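You operate a simulated robot arm through the tools that you are given. There is no shell and no other tool. Be economical: measure what you need, move in short steps, check, and stop when the job is done.

The job below is to be done with a simulated robot arm. You get a single attempt, and the scene is never put back.

JOB
Take the grey test lens and put it on top of the red filter.

Only the result counts: the job must be done as asked and must still hold three seconds after the hand-in. Knocking over, shifting, dropping, spilling or breaking anything else fails it.

ROBOT AND FRAMES
A 6-joint arm with a two-finger parallel gripper, fixed in place. Base frame: the origin is at the foot of the arm, x ahead of it, y to its left, z up; the work surface is at about z = 760. Readings come in mm, rad, newtons and seconds.
With the tool pointing down near the work surface it reaches from about 260 to 680 mm from the base axis. Its first joint turns from -1.152 to 1.152 rad. Payload 2.9 kg.
The tool frame sits at the grasp point between the pads (the TCP): z along the fingers, y along the line on which they close. The tips reach 30 mm beyond it. The gripper opens to 110 mm. The fingers are 20 mm wide and 10 mm thick; the gripper's body (48 by 112 mm) begins 55 mm behind the TCP.
Orientation is that of the tool frame in the base frame, as a unit quaternion [x, y, z, w]. With the fingers straight down and closing along the base's y, the tool's x points along the base's -x, its y along +y and its z along -z.

CONTROLS
- The arm moves only by the tool nudge_tool. Its argument "rows" is text: rows parted by semicolons, each of 6 numbers parted by spaces: the shift along the base's x, y, z in units of 25 mm (1.0 is 25 mm), then the turn, a rotation vector about the base's x, y, z in units of 4 degrees (1.0 is 4 degrees). In form: tx ty tz wx wy wz; .... A call has 1 to 12 rows; each row shifts and turns the commanded pose from where the row before left it. "gripper" is the gripper command, from -1 (fully open) to 1 (shut), values between in proportion, set as the call begins (left out, the last holds). A call with a number of a shift or a turn outside -1 to 1 is refused whole. Each row takes 0.2 s and may step no farther than 50 mm and 0.15 rad from the row before; otherwise, or with a gripper value out of range, the whole call is refused. Where a pose cannot be reached the arm comes as near as it can. A force on the tool above 40 N (or 10 N above the force at the start of the call, whichever is more), or a blocked arm, ends the call early, and 0.2 s more pass. Each finger travels about 108 mm/s and halts on what it meets, pressing with about 29 N; the grip force reading is that of the motor and also rises with nothing between the fingers. The clock runs only during rows and for 0.2 s after the last one: add rows that do not move to give the fingers time. The reply holds the time, the measured pose of the TCP, the force on the tool along the base axes, the opening and the grip force, in the units named above and with some noise.
- Cameras (640 x 400 px; columns grow to the right, rows downward): "scene" is fixed at [103.4, 471.4, 1382.5]; the picture's right is [-0.38, -0.92, 0.00], its down [-0.69, 0.29, -0.66] and it looks along [0.61, -0.26, -0.75] (base axes); focal length 322 px, centre (320, 200). "wrist" rides on the gripper at [-36, 0, -57] in the tool frame; the picture's right is [0.00, -1.00, 0.00], its down [0.97, 0.00, -0.24] and it looks along [0.24, 0.00, 0.97] (tool axes); focal length 218 px, centre (320, 200). There is no depth. A picture from a camera that has moved, and an enlarged one, comes with that camera's place and axes in the base frame and with its lens. The place of the scene camera against the robot may be out by one fixed shift of up to 25 mm in any direction.
- get_image(camera): a new picture of that camera. It takes no simulated time.
- zoom(camera, box): a new picture of the part [left, top, right, bottom] of that camera's present view, enlarged. It takes no simulated time.
- sign_off(): hands the job in; it is judged then, once.

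Go step by step. Nothing tells you positions but the pictures and the camera data: compare them with the known pose of the tool, close in by small moves and look again before you grip or let go. The budget is 90 turns and 42 pictures, counting those below and the enlarged ones. Unless the task says otherwise, let go and move clear before handing in, and close with one line.

The tools are called after "Request:" as name(argument=value, ...) on one line, values as JSON. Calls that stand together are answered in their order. nudge_tool: Moves the arm, as the interface text tells. Its arguments: {"type":"object","properties":{"rows":{"type":"string"},"gripper":{"type":"number"}},"required":["rows"]} The other tools are called the same way: get_image (camera) takes a picture; zoom (camera, box) takes an enlarged picture of a part of a camera's view; sign_off () hands the job in.

At the start:

```text
time_s: 0.0
position: [361.4, 220.7, 1035.9]
tcp_rot: [0.0, 1.0, 0.001, 0.0]
ft_force: [0.9, -0.1, 0.2]
width: 110.1
finger_force: 0.1
```

scene: 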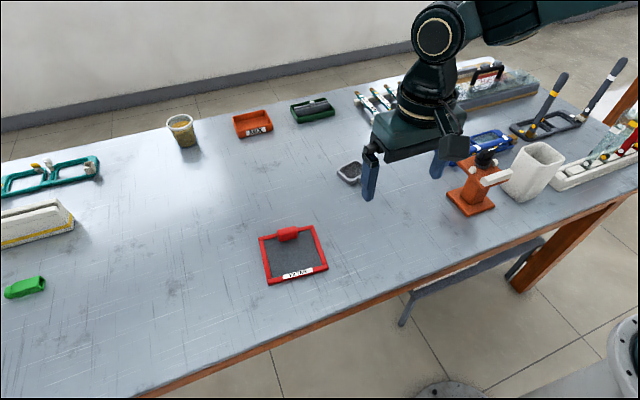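
wrist: 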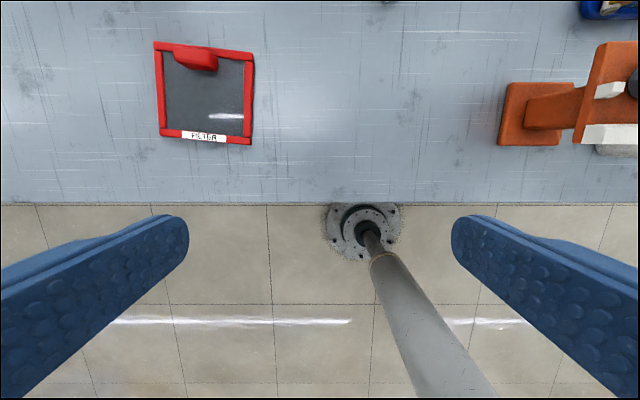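

I see a red framed filter near the table's front edge, and a small grey object behind the gripper that may be the test lens. I'll zoom in on both.

Request:
zoom(camera="scene", box=[240, 130, 400, 300])

Request:
zoom(camera="scene", box=[220, 60, 540, 220])

```text
2.35 times, centred on (320, 215) of scene
camera zoom: at [103.4, 471.4, 1382.5], right [-0.38, -0.92, 0.0], down [-0.69, 0.29, -0.66], along [0.61, -0.26, -0.75], focal length 757 px, centre (320, 165)
```

zoom: 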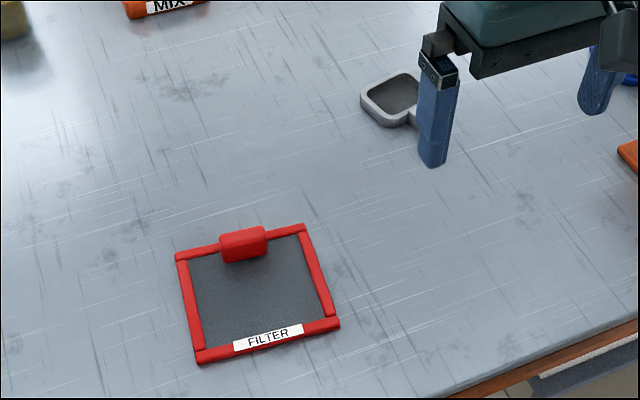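

```text
2.00 times, centred on (380, 140) of scene
camera zoom: at [103.4, 471.4, 1382.5], right [-0.38, -0.92, 0.0], down [-0.69, 0.29, -0.66], along [0.61, -0.26, -0.75], focal length 643 px, centre (200, 320)
```

zoom: 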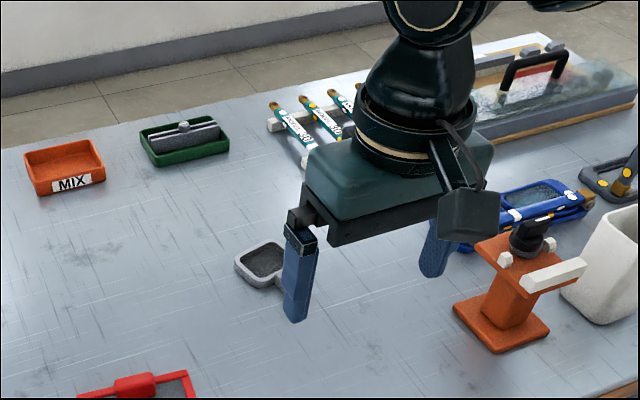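

The grey framed lens is at about (663, 150) and the red filter at about (470, 385). I'll move the wrist camera over the lens for a better look.

Request:
nudge_tool(rows="1 -0.35 0 0 0 0;1 -0.35 0 0 0 0;1 -0.35 0 0 0 0;1 -0.35 0 0 0 0;1 -0.35 -0.3 0 0 0;1 -0.35 -0.3 0 0 0;1 -0.35 -0.3 0 0 0;1 -0.35 -0.3 0 0 0", gripper=-1)

Request:
get_image(camera="wrist")

Request:
get_image(camera="scene")

```text
time_s: 1.8
position: [561.6, 148.6, 1005.0]
tcp_rot: [0.0, 1.0, 0.0, 0.0]
ft_force: [0.9, 0.7, 0.0]
width: 110.2
finger_force: 0.0
```

```text
37 pictures are left
camera wrist: at [597.6, 148.3, 1062.3], right [0.0, -1.0, 0.0], down [-0.97, 0.0, 0.24], along [-0.24, 0.0, -0.97], focal length 218 px, centre (320, 200)
```

wrist: 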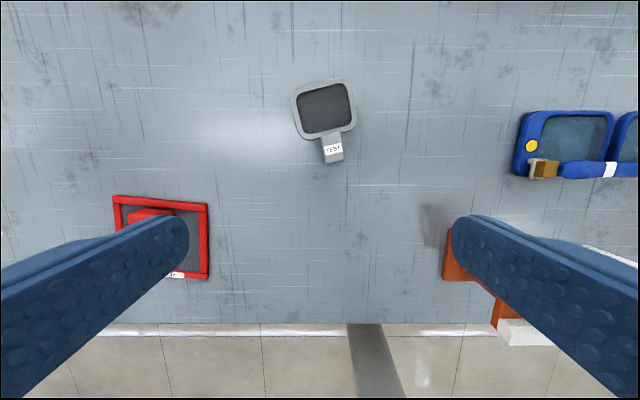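

```text
36 pictures are left
```

scene: 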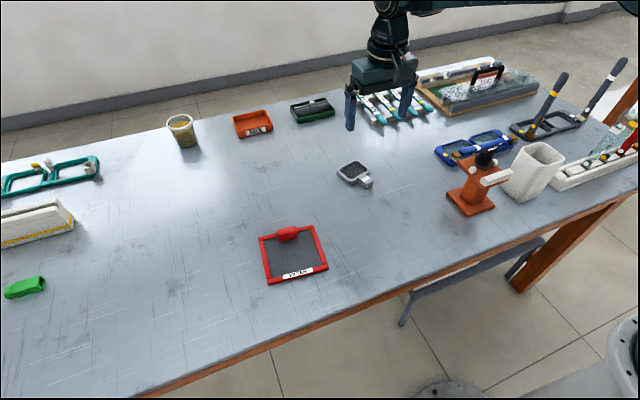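

The object labelled TEST is the grey lens, with its frame centre at about (643, 143) and its handle pointing toward the base. I'll zoom in on both for shape and height.

Request:
zoom(camera="scene", box=[325, 150, 385, 195])

Request:
zoom(camera="scene", box=[245, 215, 341, 295])

Request:
zoom(camera="wrist", box=[272, 70, 376, 175])

```text
8.89 times, centred on (355, 172) of scene
camera zoom: at [103.4, 471.4, 1382.5], right [-0.38, -0.92, 0.0], down [-0.69, 0.29, -0.66], along [0.61, -0.26, -0.75], focal length 2860 px, centre (9, 444)
```

zoom: 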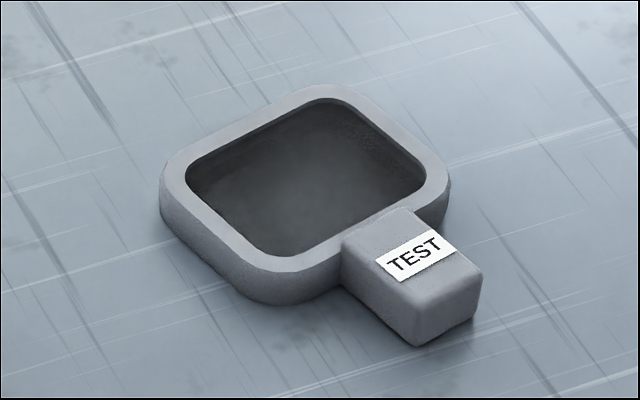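

```text
5.00 times, centred on (293, 255) of scene
camera zoom: at [103.4, 471.4, 1382.5], right [-0.38, -0.92, 0.0], down [-0.69, 0.29, -0.66], along [0.61, -0.26, -0.75], focal length 1609 px, centre (455, -75)
```

zoom: 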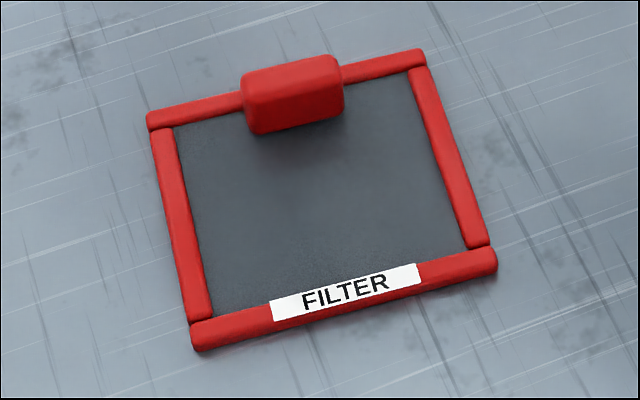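

```text
3.81 times, centred on (324, 122) of wrist
camera zoom: at [597.6, 148.3, 1062.3], right [0.0, -1.0, 0.0], down [-0.97, 0.0, 0.24], along [-0.24, 0.0, -0.97], focal length 832 px, centre (305, 495)
```

zoom: 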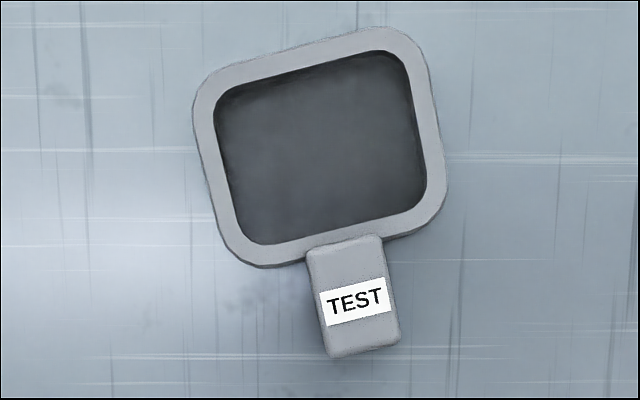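

The lens frame is about 74 × 62 mm with a 35 mm handle, turned about +14°, and it's a little lower than its handle. I'll grip the frame across its width, so I'm moving above it with the matching yaw.

Request:
nudge_tool(rows="0.372 -0.04 -0.775 0 0 0.4375;0.372 -0.04 -0.775 0 0 0.4375;0.372 -0.04 -0.775 0 0 0.4375;0.372 -0.04 -0.775 0 0 0.4375;0.372 -0.04 -0.775 0 0 0.4375;0.372 -0.04 -0.775 0 0 0.4375;0.372 -0.04 -0.775 0 0 0.4375;0.372 -0.04 -0.775 0 0 0.4375;0 0 0 0 0 0")

Request:
get_image(camera="wrist")

```text
time_s: 3.8
position: [636.1, 143.3, 847.3]
tcp_rot: [-0.121, 0.993, 0.0, 0.0]
ft_force: [0.0, -0.7, -0.3]
width: 110.0
finger_force: 0.0
```

```text
32 pictures are left
camera wrist: at [671.5, 151.5, 903.9], right [0.24, -0.97, 0.0], down [-0.94, -0.24, 0.24], along [-0.23, -0.06, -0.97], focal length 218 px, centre (320, 200)
```

wrist: 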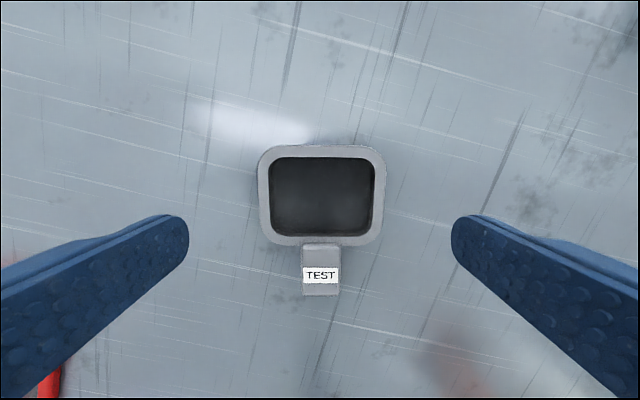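

The gripper is aligned, with the TCP about 7 mm toward the handle from the frame centre. I'll lower to z≈797, which leaves the tips about 7 mm above the table, and look again.

Request:
nudge_tool(rows="0 -0.03 -0.5 0 0 0;0 -0.03 -0.5 0 0 0;0 0 -0.5 0 0 0;0 0 -0.5 0 0 0;0 0 0 0 0 0")

Request:
get_image(camera="wrist")

Request:
zoom(camera="scene", box=[300, 120, 410, 200])

```text
time_s: 5.0
position: [637.4, 140.6, 799.6]
tcp_rot: [-0.122, 0.992, 0.0, 0.0]
ft_force: [0.3, 0.1, -0.3]
width: 110.1
finger_force: 0.1
```

```text
31 pictures are left
camera wrist: at [671.6, 148.8, 856.4], right [0.24, -0.97, 0.0], down [-0.94, -0.23, 0.24], along [-0.23, -0.06, -0.97], focal length 218 px, centre (320, 200)
```

wrist: 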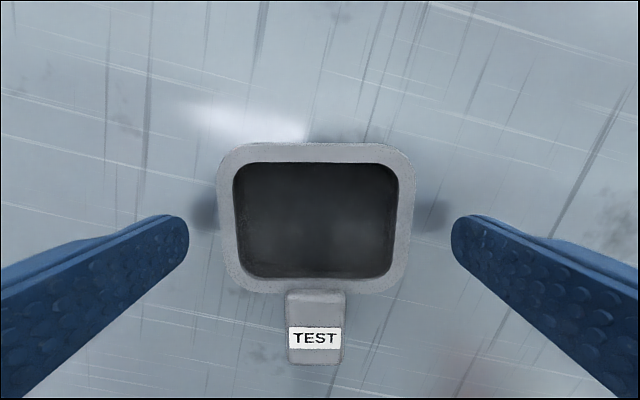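

```text
5.00 times, centred on (355, 160) of scene
camera zoom: at [103.4, 471.4, 1382.5], right [-0.38, -0.92, 0.0], down [-0.69, 0.29, -0.66], along [0.61, -0.26, -0.75], focal length 1609 px, centre (145, 400)
```

zoom: 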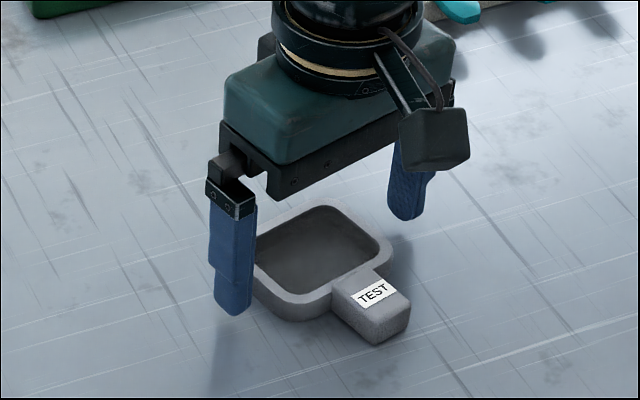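

The fingers straddle the frame well. I'll make a small centring correction, go down 3 mm more, and close.

Request:
nudge_tool(rows="-0.02 0.07 -0.12 0 0 0;0 0 0 0 0 0")

Request:
nudge_tool(rows="0 0 0 0 0 0;0 0 0 0 0 0;0 0 0 0 0 0;0 0 0 0 0 0", gripper=1)

Request:
get_image(camera="wrist")

```text
time_s: 5.6
position: [636.3, 142.1, 797.7]
tcp_rot: [-0.122, 0.993, 0.0, 0.001]
ft_force: [0.1, -0.2, -0.7]
width: 109.8
finger_force: 0.0
```

```text
time_s: 6.6
position: [636.8, 142.2, 797.0]
tcp_rot: [-0.122, 0.992, 0.0, 0.001]
ft_force: [-0.2, 0.1, 0.1]
width: 76.8
finger_force: 28.8
```

```text
29 pictures are left
camera wrist: at [671.3, 150.1, 854.2], right [0.24, -0.97, 0.0], down [-0.94, -0.23, 0.24], along [-0.23, -0.06, -0.97], focal length 218 px, centre (320, 200)
```

wrist: 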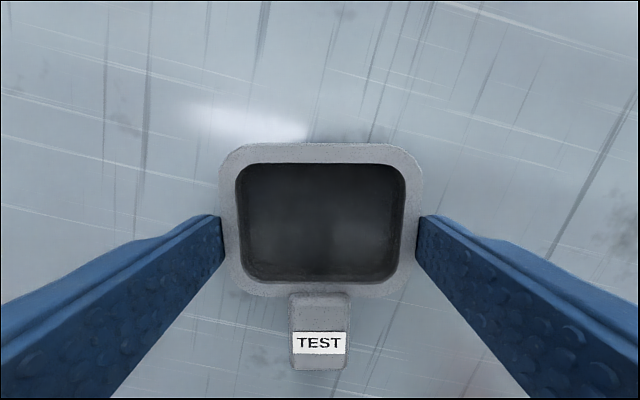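

The frame is gripped at 77 mm width. I'll lift it slowly and check it holds.

Request:
nudge_tool(rows="0 0 0.3 0 0 0;0 0 0.5 0 0 0;0 0 0.8 0 0 0;0 0 0.8 0 0 0;0 0 0.8 0 0 0;0 0 0.8 0 0 0;0 0 0 0 0 0")

Request:
get_image(camera="wrist")

```text
time_s: 8.2
position: [635.2, 141.7, 896.6]
tcp_rot: [-0.121, 0.993, 0.001, 0.0]
ft_force: [0.0, 0.9, -1.3]
width: 76.8
finger_force: 29.3
```

```text
28 pictures are left
camera wrist: at [669.9, 149.6, 955.3], right [0.24, -0.97, 0.0], down [-0.94, -0.23, 0.24], along [-0.23, -0.06, -0.97], focal length 218 px, centre (320, 200)
```

wrist: 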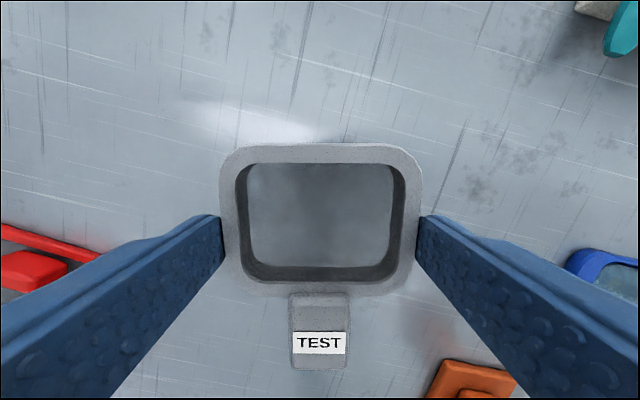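

The lens is held firmly. Next I'll go to a spot on the near side of the filter, higher up and with the final yaw of about -6°, to view the filter past the lens.

Request:
nudge_tool(rows="-0.5 0.4 0.34 0 0 -0.425;-1 0.79 0.34 0 0 -0.425;-1 0.79 0.34 0 0 -0.425;-1 0.79 0.34 0 0 -0.425;-1 0.79 0.34 0 0 -0.425;-1 0.79 0.34 0 0 -0.425;-1 0.79 0.34 0 0 -0.425;-1 0.79 0.34 0 0 -0.425;-1 0.79 0.34 0 0 -0.425;-1 0.79 0.34 0 0 -0.425;-1 0.79 0.34 0 0 -0.425;-1 0.79 0.34 0 0 -0.425")

Request:
nudge_tool(rows="-0.5 0.4 0 0 0 0;0 0 0 0 0 0")

Request:
get_image(camera="wrist")

Request:
get_image(camera="scene")

```text
time_s: 10.8
position: [349.8, 370.2, 997.7]
tcp_rot: [0.057, 0.998, 0.0, 0.0]
ft_force: [-0.2, -0.2, -1.2]
width: 77.0
finger_force: 28.8
```

```text
time_s: 11.4
position: [336.1, 380.8, 998.0]
tcp_rot: [0.055, 0.998, 0.0, 0.0]
ft_force: [-0.4, 0.2, -0.5]
width: 77.1
finger_force: 28.8
```

```text
27 pictures are left
camera wrist: at [372.1, 376.0, 1055.0], right [-0.11, -0.99, 0.0], down [-0.96, 0.11, 0.24], along [-0.24, 0.03, -0.97], focal length 218 px, centre (320, 200)
```

wrist: 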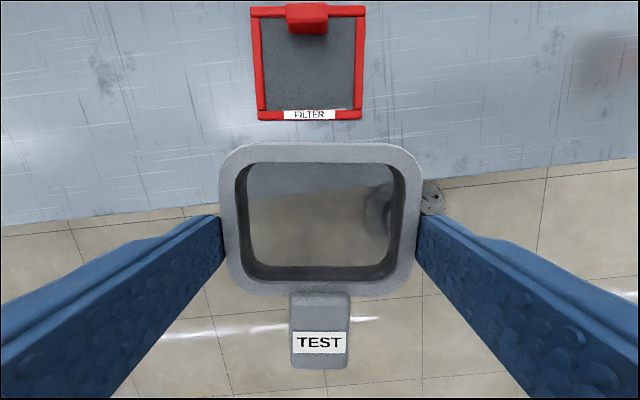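

```text
26 pictures are left
```

scene: 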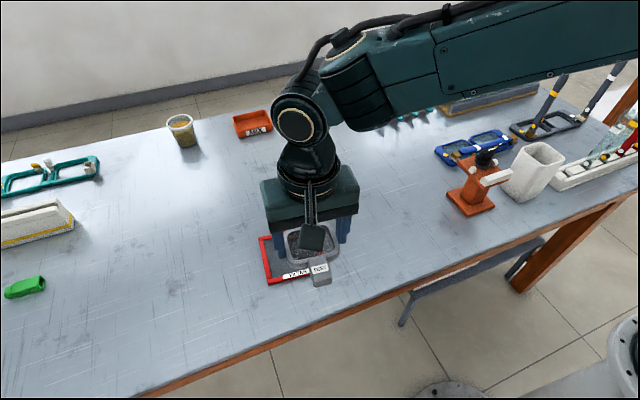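

The filter is in view ahead and almost aligned with the lens. I'll zoom in to measure it.

Request:
zoom(camera="wrist", box=[210, 0, 402, 120])

```text
3.33 times, centred on (306, 60) of wrist
camera zoom: at [372.1, 376.0, 1055.0], right [-0.11, -0.99, 0.0], down [-0.96, 0.11, 0.24], along [-0.24, 0.03, -0.97], focal length 728 px, centre (367, 667)
```

zoom: 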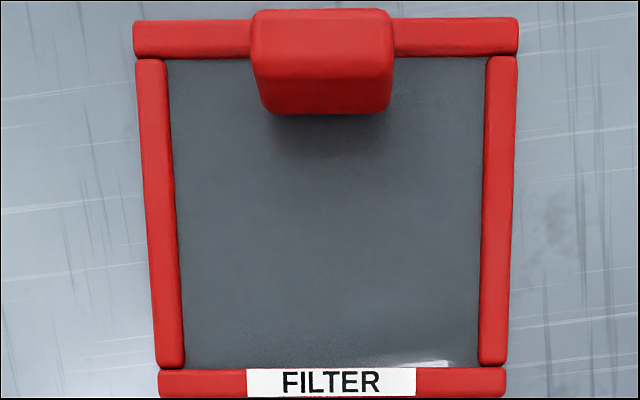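

The filter's free glass runs from 43 to 125 mm ahead of the camera, is 110 mm wide, and is centred 13 mm left. The tab rises to about z 790. I'll move the lens over that area and descend to z≈850.

Request:
nudge_tool(rows="0.934 0 0 0 0 0;0.934 0 0 0 0 0;0.934 0 0 0 0 0;0.934 0.02 0 0 0 0;0.934 0 0 0 0 0;0 0 -0.98 0 0 0;0 0 -0.98 0 0 0;0 0 -0.98 0 0 0;0 0 -0.98 0 0 0;0 0 -0.98 0 0 0;0 0 -0.98 0 0 0;0 0 0 0 0 0")

Request:
get_image(camera="wrist")

Request:
zoom(camera="scene", box=[230, 190, 358, 290])

```text
time_s: 14.0
position: [452.0, 382.9, 852.6]
tcp_rot: [0.056, 0.998, 0.0, 0.0]
ft_force: [0.2, -0.9, 0.0]
width: 77.1
finger_force: 29.2
```

```text
24 pictures are left
camera wrist: at [487.5, 377.8, 909.3], right [-0.11, -0.99, 0.0], down [-0.96, 0.11, 0.24], along [-0.24, 0.03, -0.97], focal length 218 px, centre (320, 200)
```

wrist: 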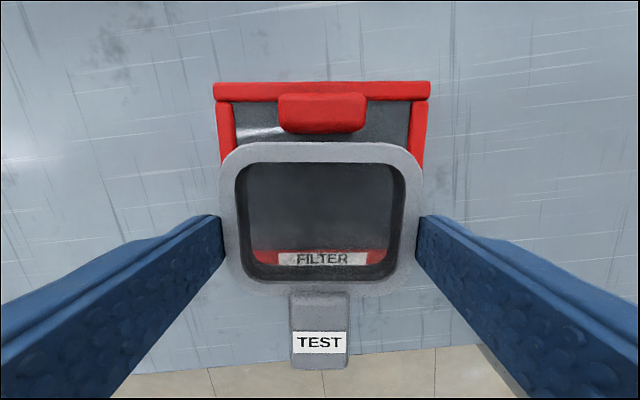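

```text
4.00 times, centred on (294, 240) of scene
camera zoom: at [103.4, 471.4, 1382.5], right [-0.38, -0.92, 0.0], down [-0.69, 0.29, -0.66], along [0.61, -0.26, -0.75], focal length 1287 px, centre (424, 40)
```

zoom: 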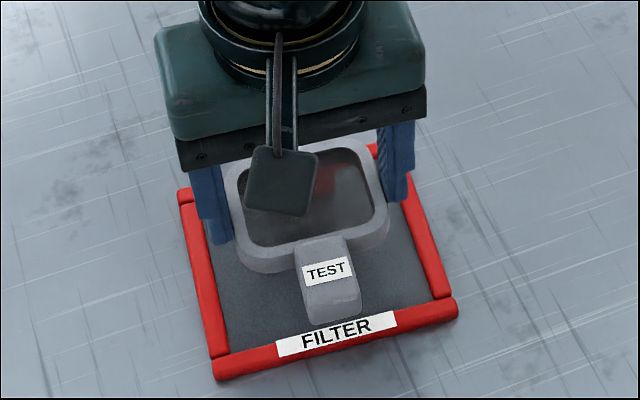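

The lens is centred, with about 7 mm clear of the tab and 11 mm of the label bar. I'll lower it further.

Request:
nudge_tool(rows="0 -0.03 -0.4 0 0 0;0 0 -0.4 0 0 0;0 0 -0.4 0 0 0;0 0 -0.3 0 0 0;0 0 0 0 0 0")

Request:
get_image(camera="wrist")

Request:
zoom(camera="scene", box=[245, 210, 341, 290])

```text
time_s: 15.2
position: [453.3, 380.7, 815.1]
tcp_rot: [0.056, 0.998, 0.0, 0.0]
ft_force: [-0.3, 0.0, -0.5]
width: 77.3
finger_force: 29.0
```

```text
22 pictures are left
camera wrist: at [487.8, 376.6, 873.2], right [-0.11, -0.99, 0.0], down [-0.96, 0.11, 0.24], along [-0.24, 0.03, -0.97], focal length 218 px, centre (320, 200)
```

wrist: 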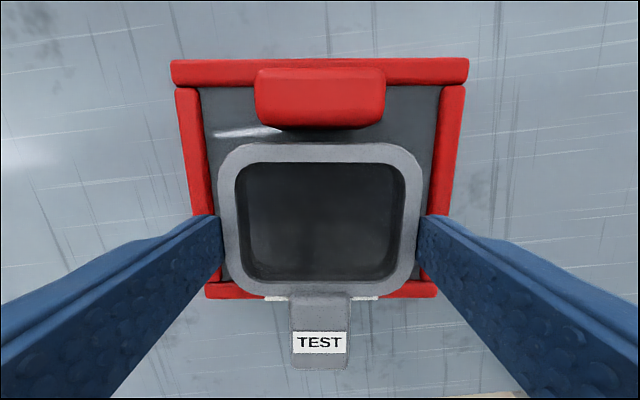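

```text
5.00 times, centred on (293, 250) of scene
camera zoom: at [103.4, 471.4, 1382.5], right [-0.38, -0.92, 0.0], down [-0.69, 0.29, -0.66], along [0.61, -0.26, -0.75], focal length 1609 px, centre (455, -50)
```

zoom: 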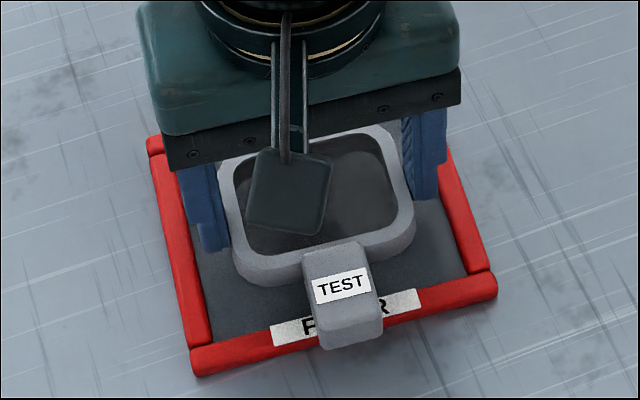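

All is clear; the lens bottom is at about z 778. I'll lower in small steps and watch the force.

Request:
nudge_tool(rows="0 0 -0.12 0 0 0;0 0 0 0 0 0")

Request:
nudge_tool(rows="0 0 -0.08 0 0 0;0 0 0 0 0 0")

```text
time_s: 15.8
position: [452.4, 381.6, 812.8]
tcp_rot: [0.056, 0.998, 0.001, 0.0]
ft_force: [0.2, 0.1, 0.0]
width: 77.1
finger_force: 28.9
```

```text
time_s: 16.4
position: [451.7, 381.3, 810.2]
tcp_rot: [0.055, 0.998, 0.0, 0.0]
ft_force: [-0.7, 0.0, -0.2]
width: 77.0
finger_force: 29.0
```

Request:
nudge_tool(rows="0 0 -0.06 0 0 0;0 0 0 0 0 0")

Request:
zoom(camera="scene", box=[255, 230, 335, 290])

```text
time_s: 17.0
position: [451.9, 380.1, 808.9]
tcp_rot: [0.055, 0.998, 0.001, 0.0]
ft_force: [0.6, -0.2, -1.0]
width: 76.9
finger_force: 29.6
```

```text
6.67 times, centred on (295, 260) of scene
camera zoom: at [103.4, 471.4, 1382.5], right [-0.38, -0.92, 0.0], down [-0.69, 0.29, -0.66], along [0.61, -0.26, -0.75], focal length 2145 px, centre (487, -200)
```

zoom: 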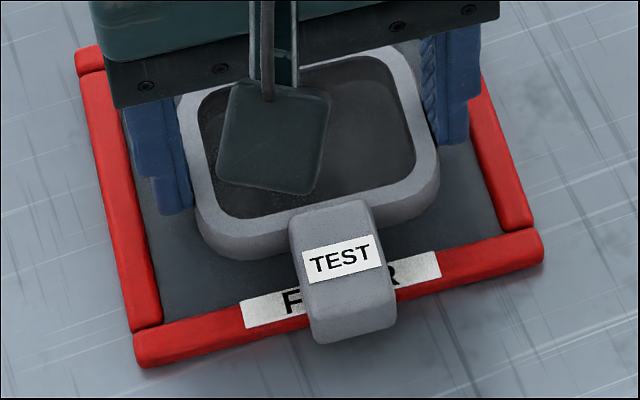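

The lens is still free, with its bottom at about z 771. I'll keep going in 1.5 mm steps.

Request:
nudge_tool(rows="0 0 -0.06 0 0 0;0 0 0 0 0 0")

Request:
nudge_tool(rows="0 0 -0.06 0 0 0;0 0 0 0 0 0")

```text
time_s: 17.6
position: [452.6, 381.3, 807.9]
tcp_rot: [0.056, 0.998, 0.0, 0.0]
ft_force: [0.3, 0.3, -0.4]
width: 76.8
finger_force: 28.9
```

```text
time_s: 18.2
position: [452.0, 381.0, 807.3]
tcp_rot: [0.055, 0.998, -0.001, 0.0]
ft_force: [0.2, -0.7, -0.8]
width: 77.0
finger_force: 29.4
```

Request:
nudge_tool(rows="0 0 -0.06 0 0 0;0 0 0 0 0 0")

Request:
zoom(camera="scene", box=[255, 230, 335, 290])

```text
time_s: 18.8
position: [452.4, 382.0, 805.4]
tcp_rot: [0.055, 0.998, 0.001, 0.0]
ft_force: [-2.0, -1.7, 9.4]
width: 77.1
finger_force: 28.4
```

```text
6.67 times, centred on (295, 260) of scene
camera zoom: at [103.2, 471.3, 1382.6], right [-0.38, -0.92, 0.0], down [-0.69, 0.29, -0.66], along [0.61, -0.26, -0.75], focal length 2145 px, centre (487, -200)
```

zoom: 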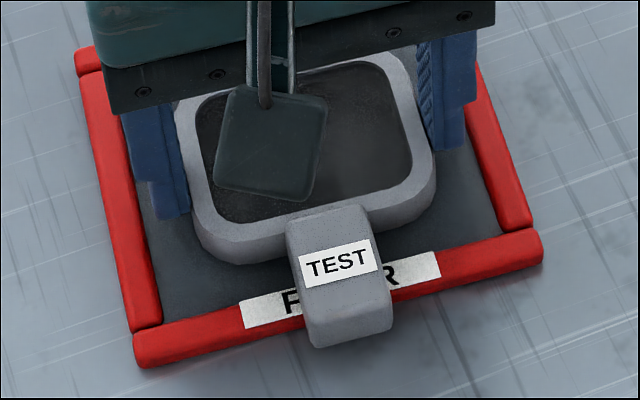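

The force rose to 9.4 N: the handle rests on the label bar and the frame sits just above the glass. The finger tips are above the bars, so I'll ease off slightly and open.

Request:
nudge_tool(rows="0 0 0.03 0 0 0;0 0 0 0 0 0")

Request:
nudge_tool(rows="0 0 0 0 0 0;0 0 0 0 0 0;0 0 0 0 0 0", gripper=-0.7)

Request:
get_image(camera="wrist")

```text
time_s: 19.4
position: [453.6, 381.7, 806.2]
tcp_rot: [0.055, 0.998, 0.0, 0.001]
ft_force: [-2.3, -2.9, 13.2]
width: 77.2
finger_force: 28.5
```

```text
time_s: 20.2
position: [453.1, 380.6, 803.5]
tcp_rot: [0.056, 0.998, 0.0, 0.0]
ft_force: [0.4, -1.0, -0.2]
width: 93.4
finger_force: 0.0
```

```text
18 pictures are left
camera wrist: at [488.0, 376.3, 862.2], right [-0.11, -0.99, 0.0], down [-0.96, 0.11, 0.24], along [-0.24, 0.03, -0.97], focal length 218 px, centre (320, 200)
```

wrist: 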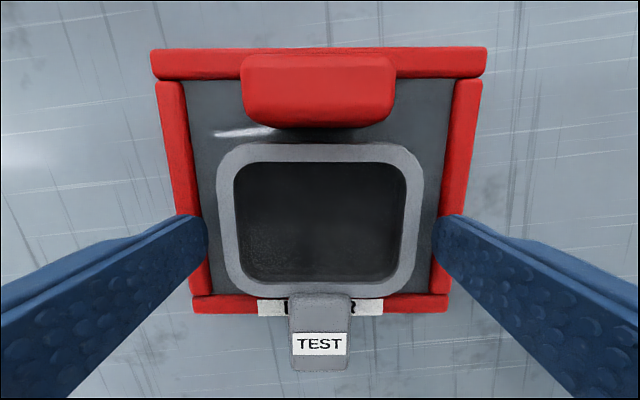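

The lens is released and sits on the filter. I'll lift straight up and move clear.

Request:
nudge_tool(rows="0 0 0.3 0 0 0;0 0 0.5 0 0 0;0 0 1 0 0 0;0 0 1 0 0 0;0 0 1 0 0 0;0 0 1 0 0 0;0 0 1 0 0 0;-0.5 0 0.5 0 0 0;-1 0 0 0 0 0;-1 0 0 0 0 0;-1 0 0 0 0 0;0 0 0 0 0 0")

Request:
get_image(camera="wrist")

Request:
get_image(camera="scene")

Request:
zoom(camera="scene", box=[245, 215, 341, 295])

```text
time_s: 22.8
position: [363.2, 381.4, 964.1]
tcp_rot: [0.056, 0.998, 0.0, -0.001]
ft_force: [-0.5, -0.8, 0.2]
width: 93.6
finger_force: 0.1
```

```text
17 pictures are left
camera wrist: at [399.6, 376.7, 1021.7], right [-0.11, -0.99, 0.0], down [-0.96, 0.11, 0.24], along [-0.24, 0.03, -0.97], focal length 218 px, centre (320, 200)
```

wrist: 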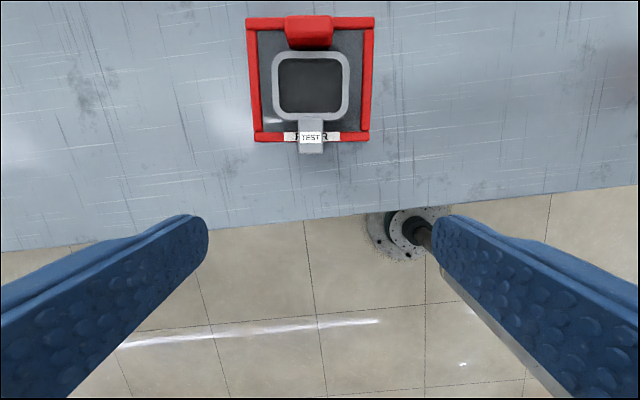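

```text
16 pictures are left
```

scene: 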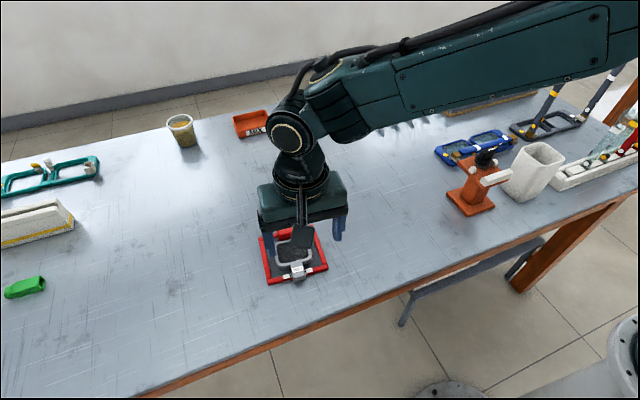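

```text
5.00 times, centred on (293, 255) of scene
camera zoom: at [103.4, 471.4, 1382.5], right [-0.38, -0.92, 0.0], down [-0.69, 0.29, -0.66], along [0.61, -0.26, -0.75], focal length 1609 px, centre (455, -75)
```

zoom: 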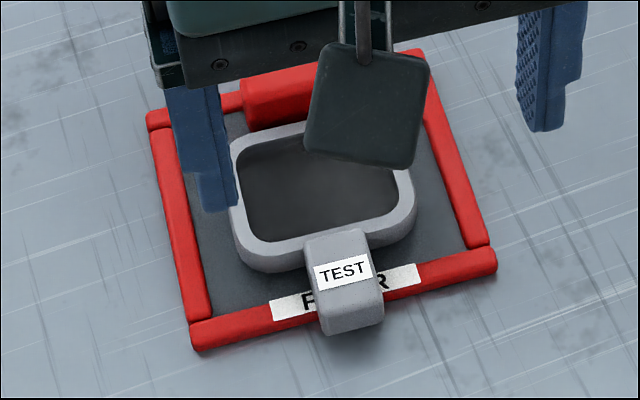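

The lens rests stably on the filter, the filter hasn't moved, and the gripper is clear. I'm handing in.

Request:
sign_off()

```text
The job is handed in.
```

The grey test lens is lying on top of the red filter with its handle resting on the label bar, and the job is handed in.
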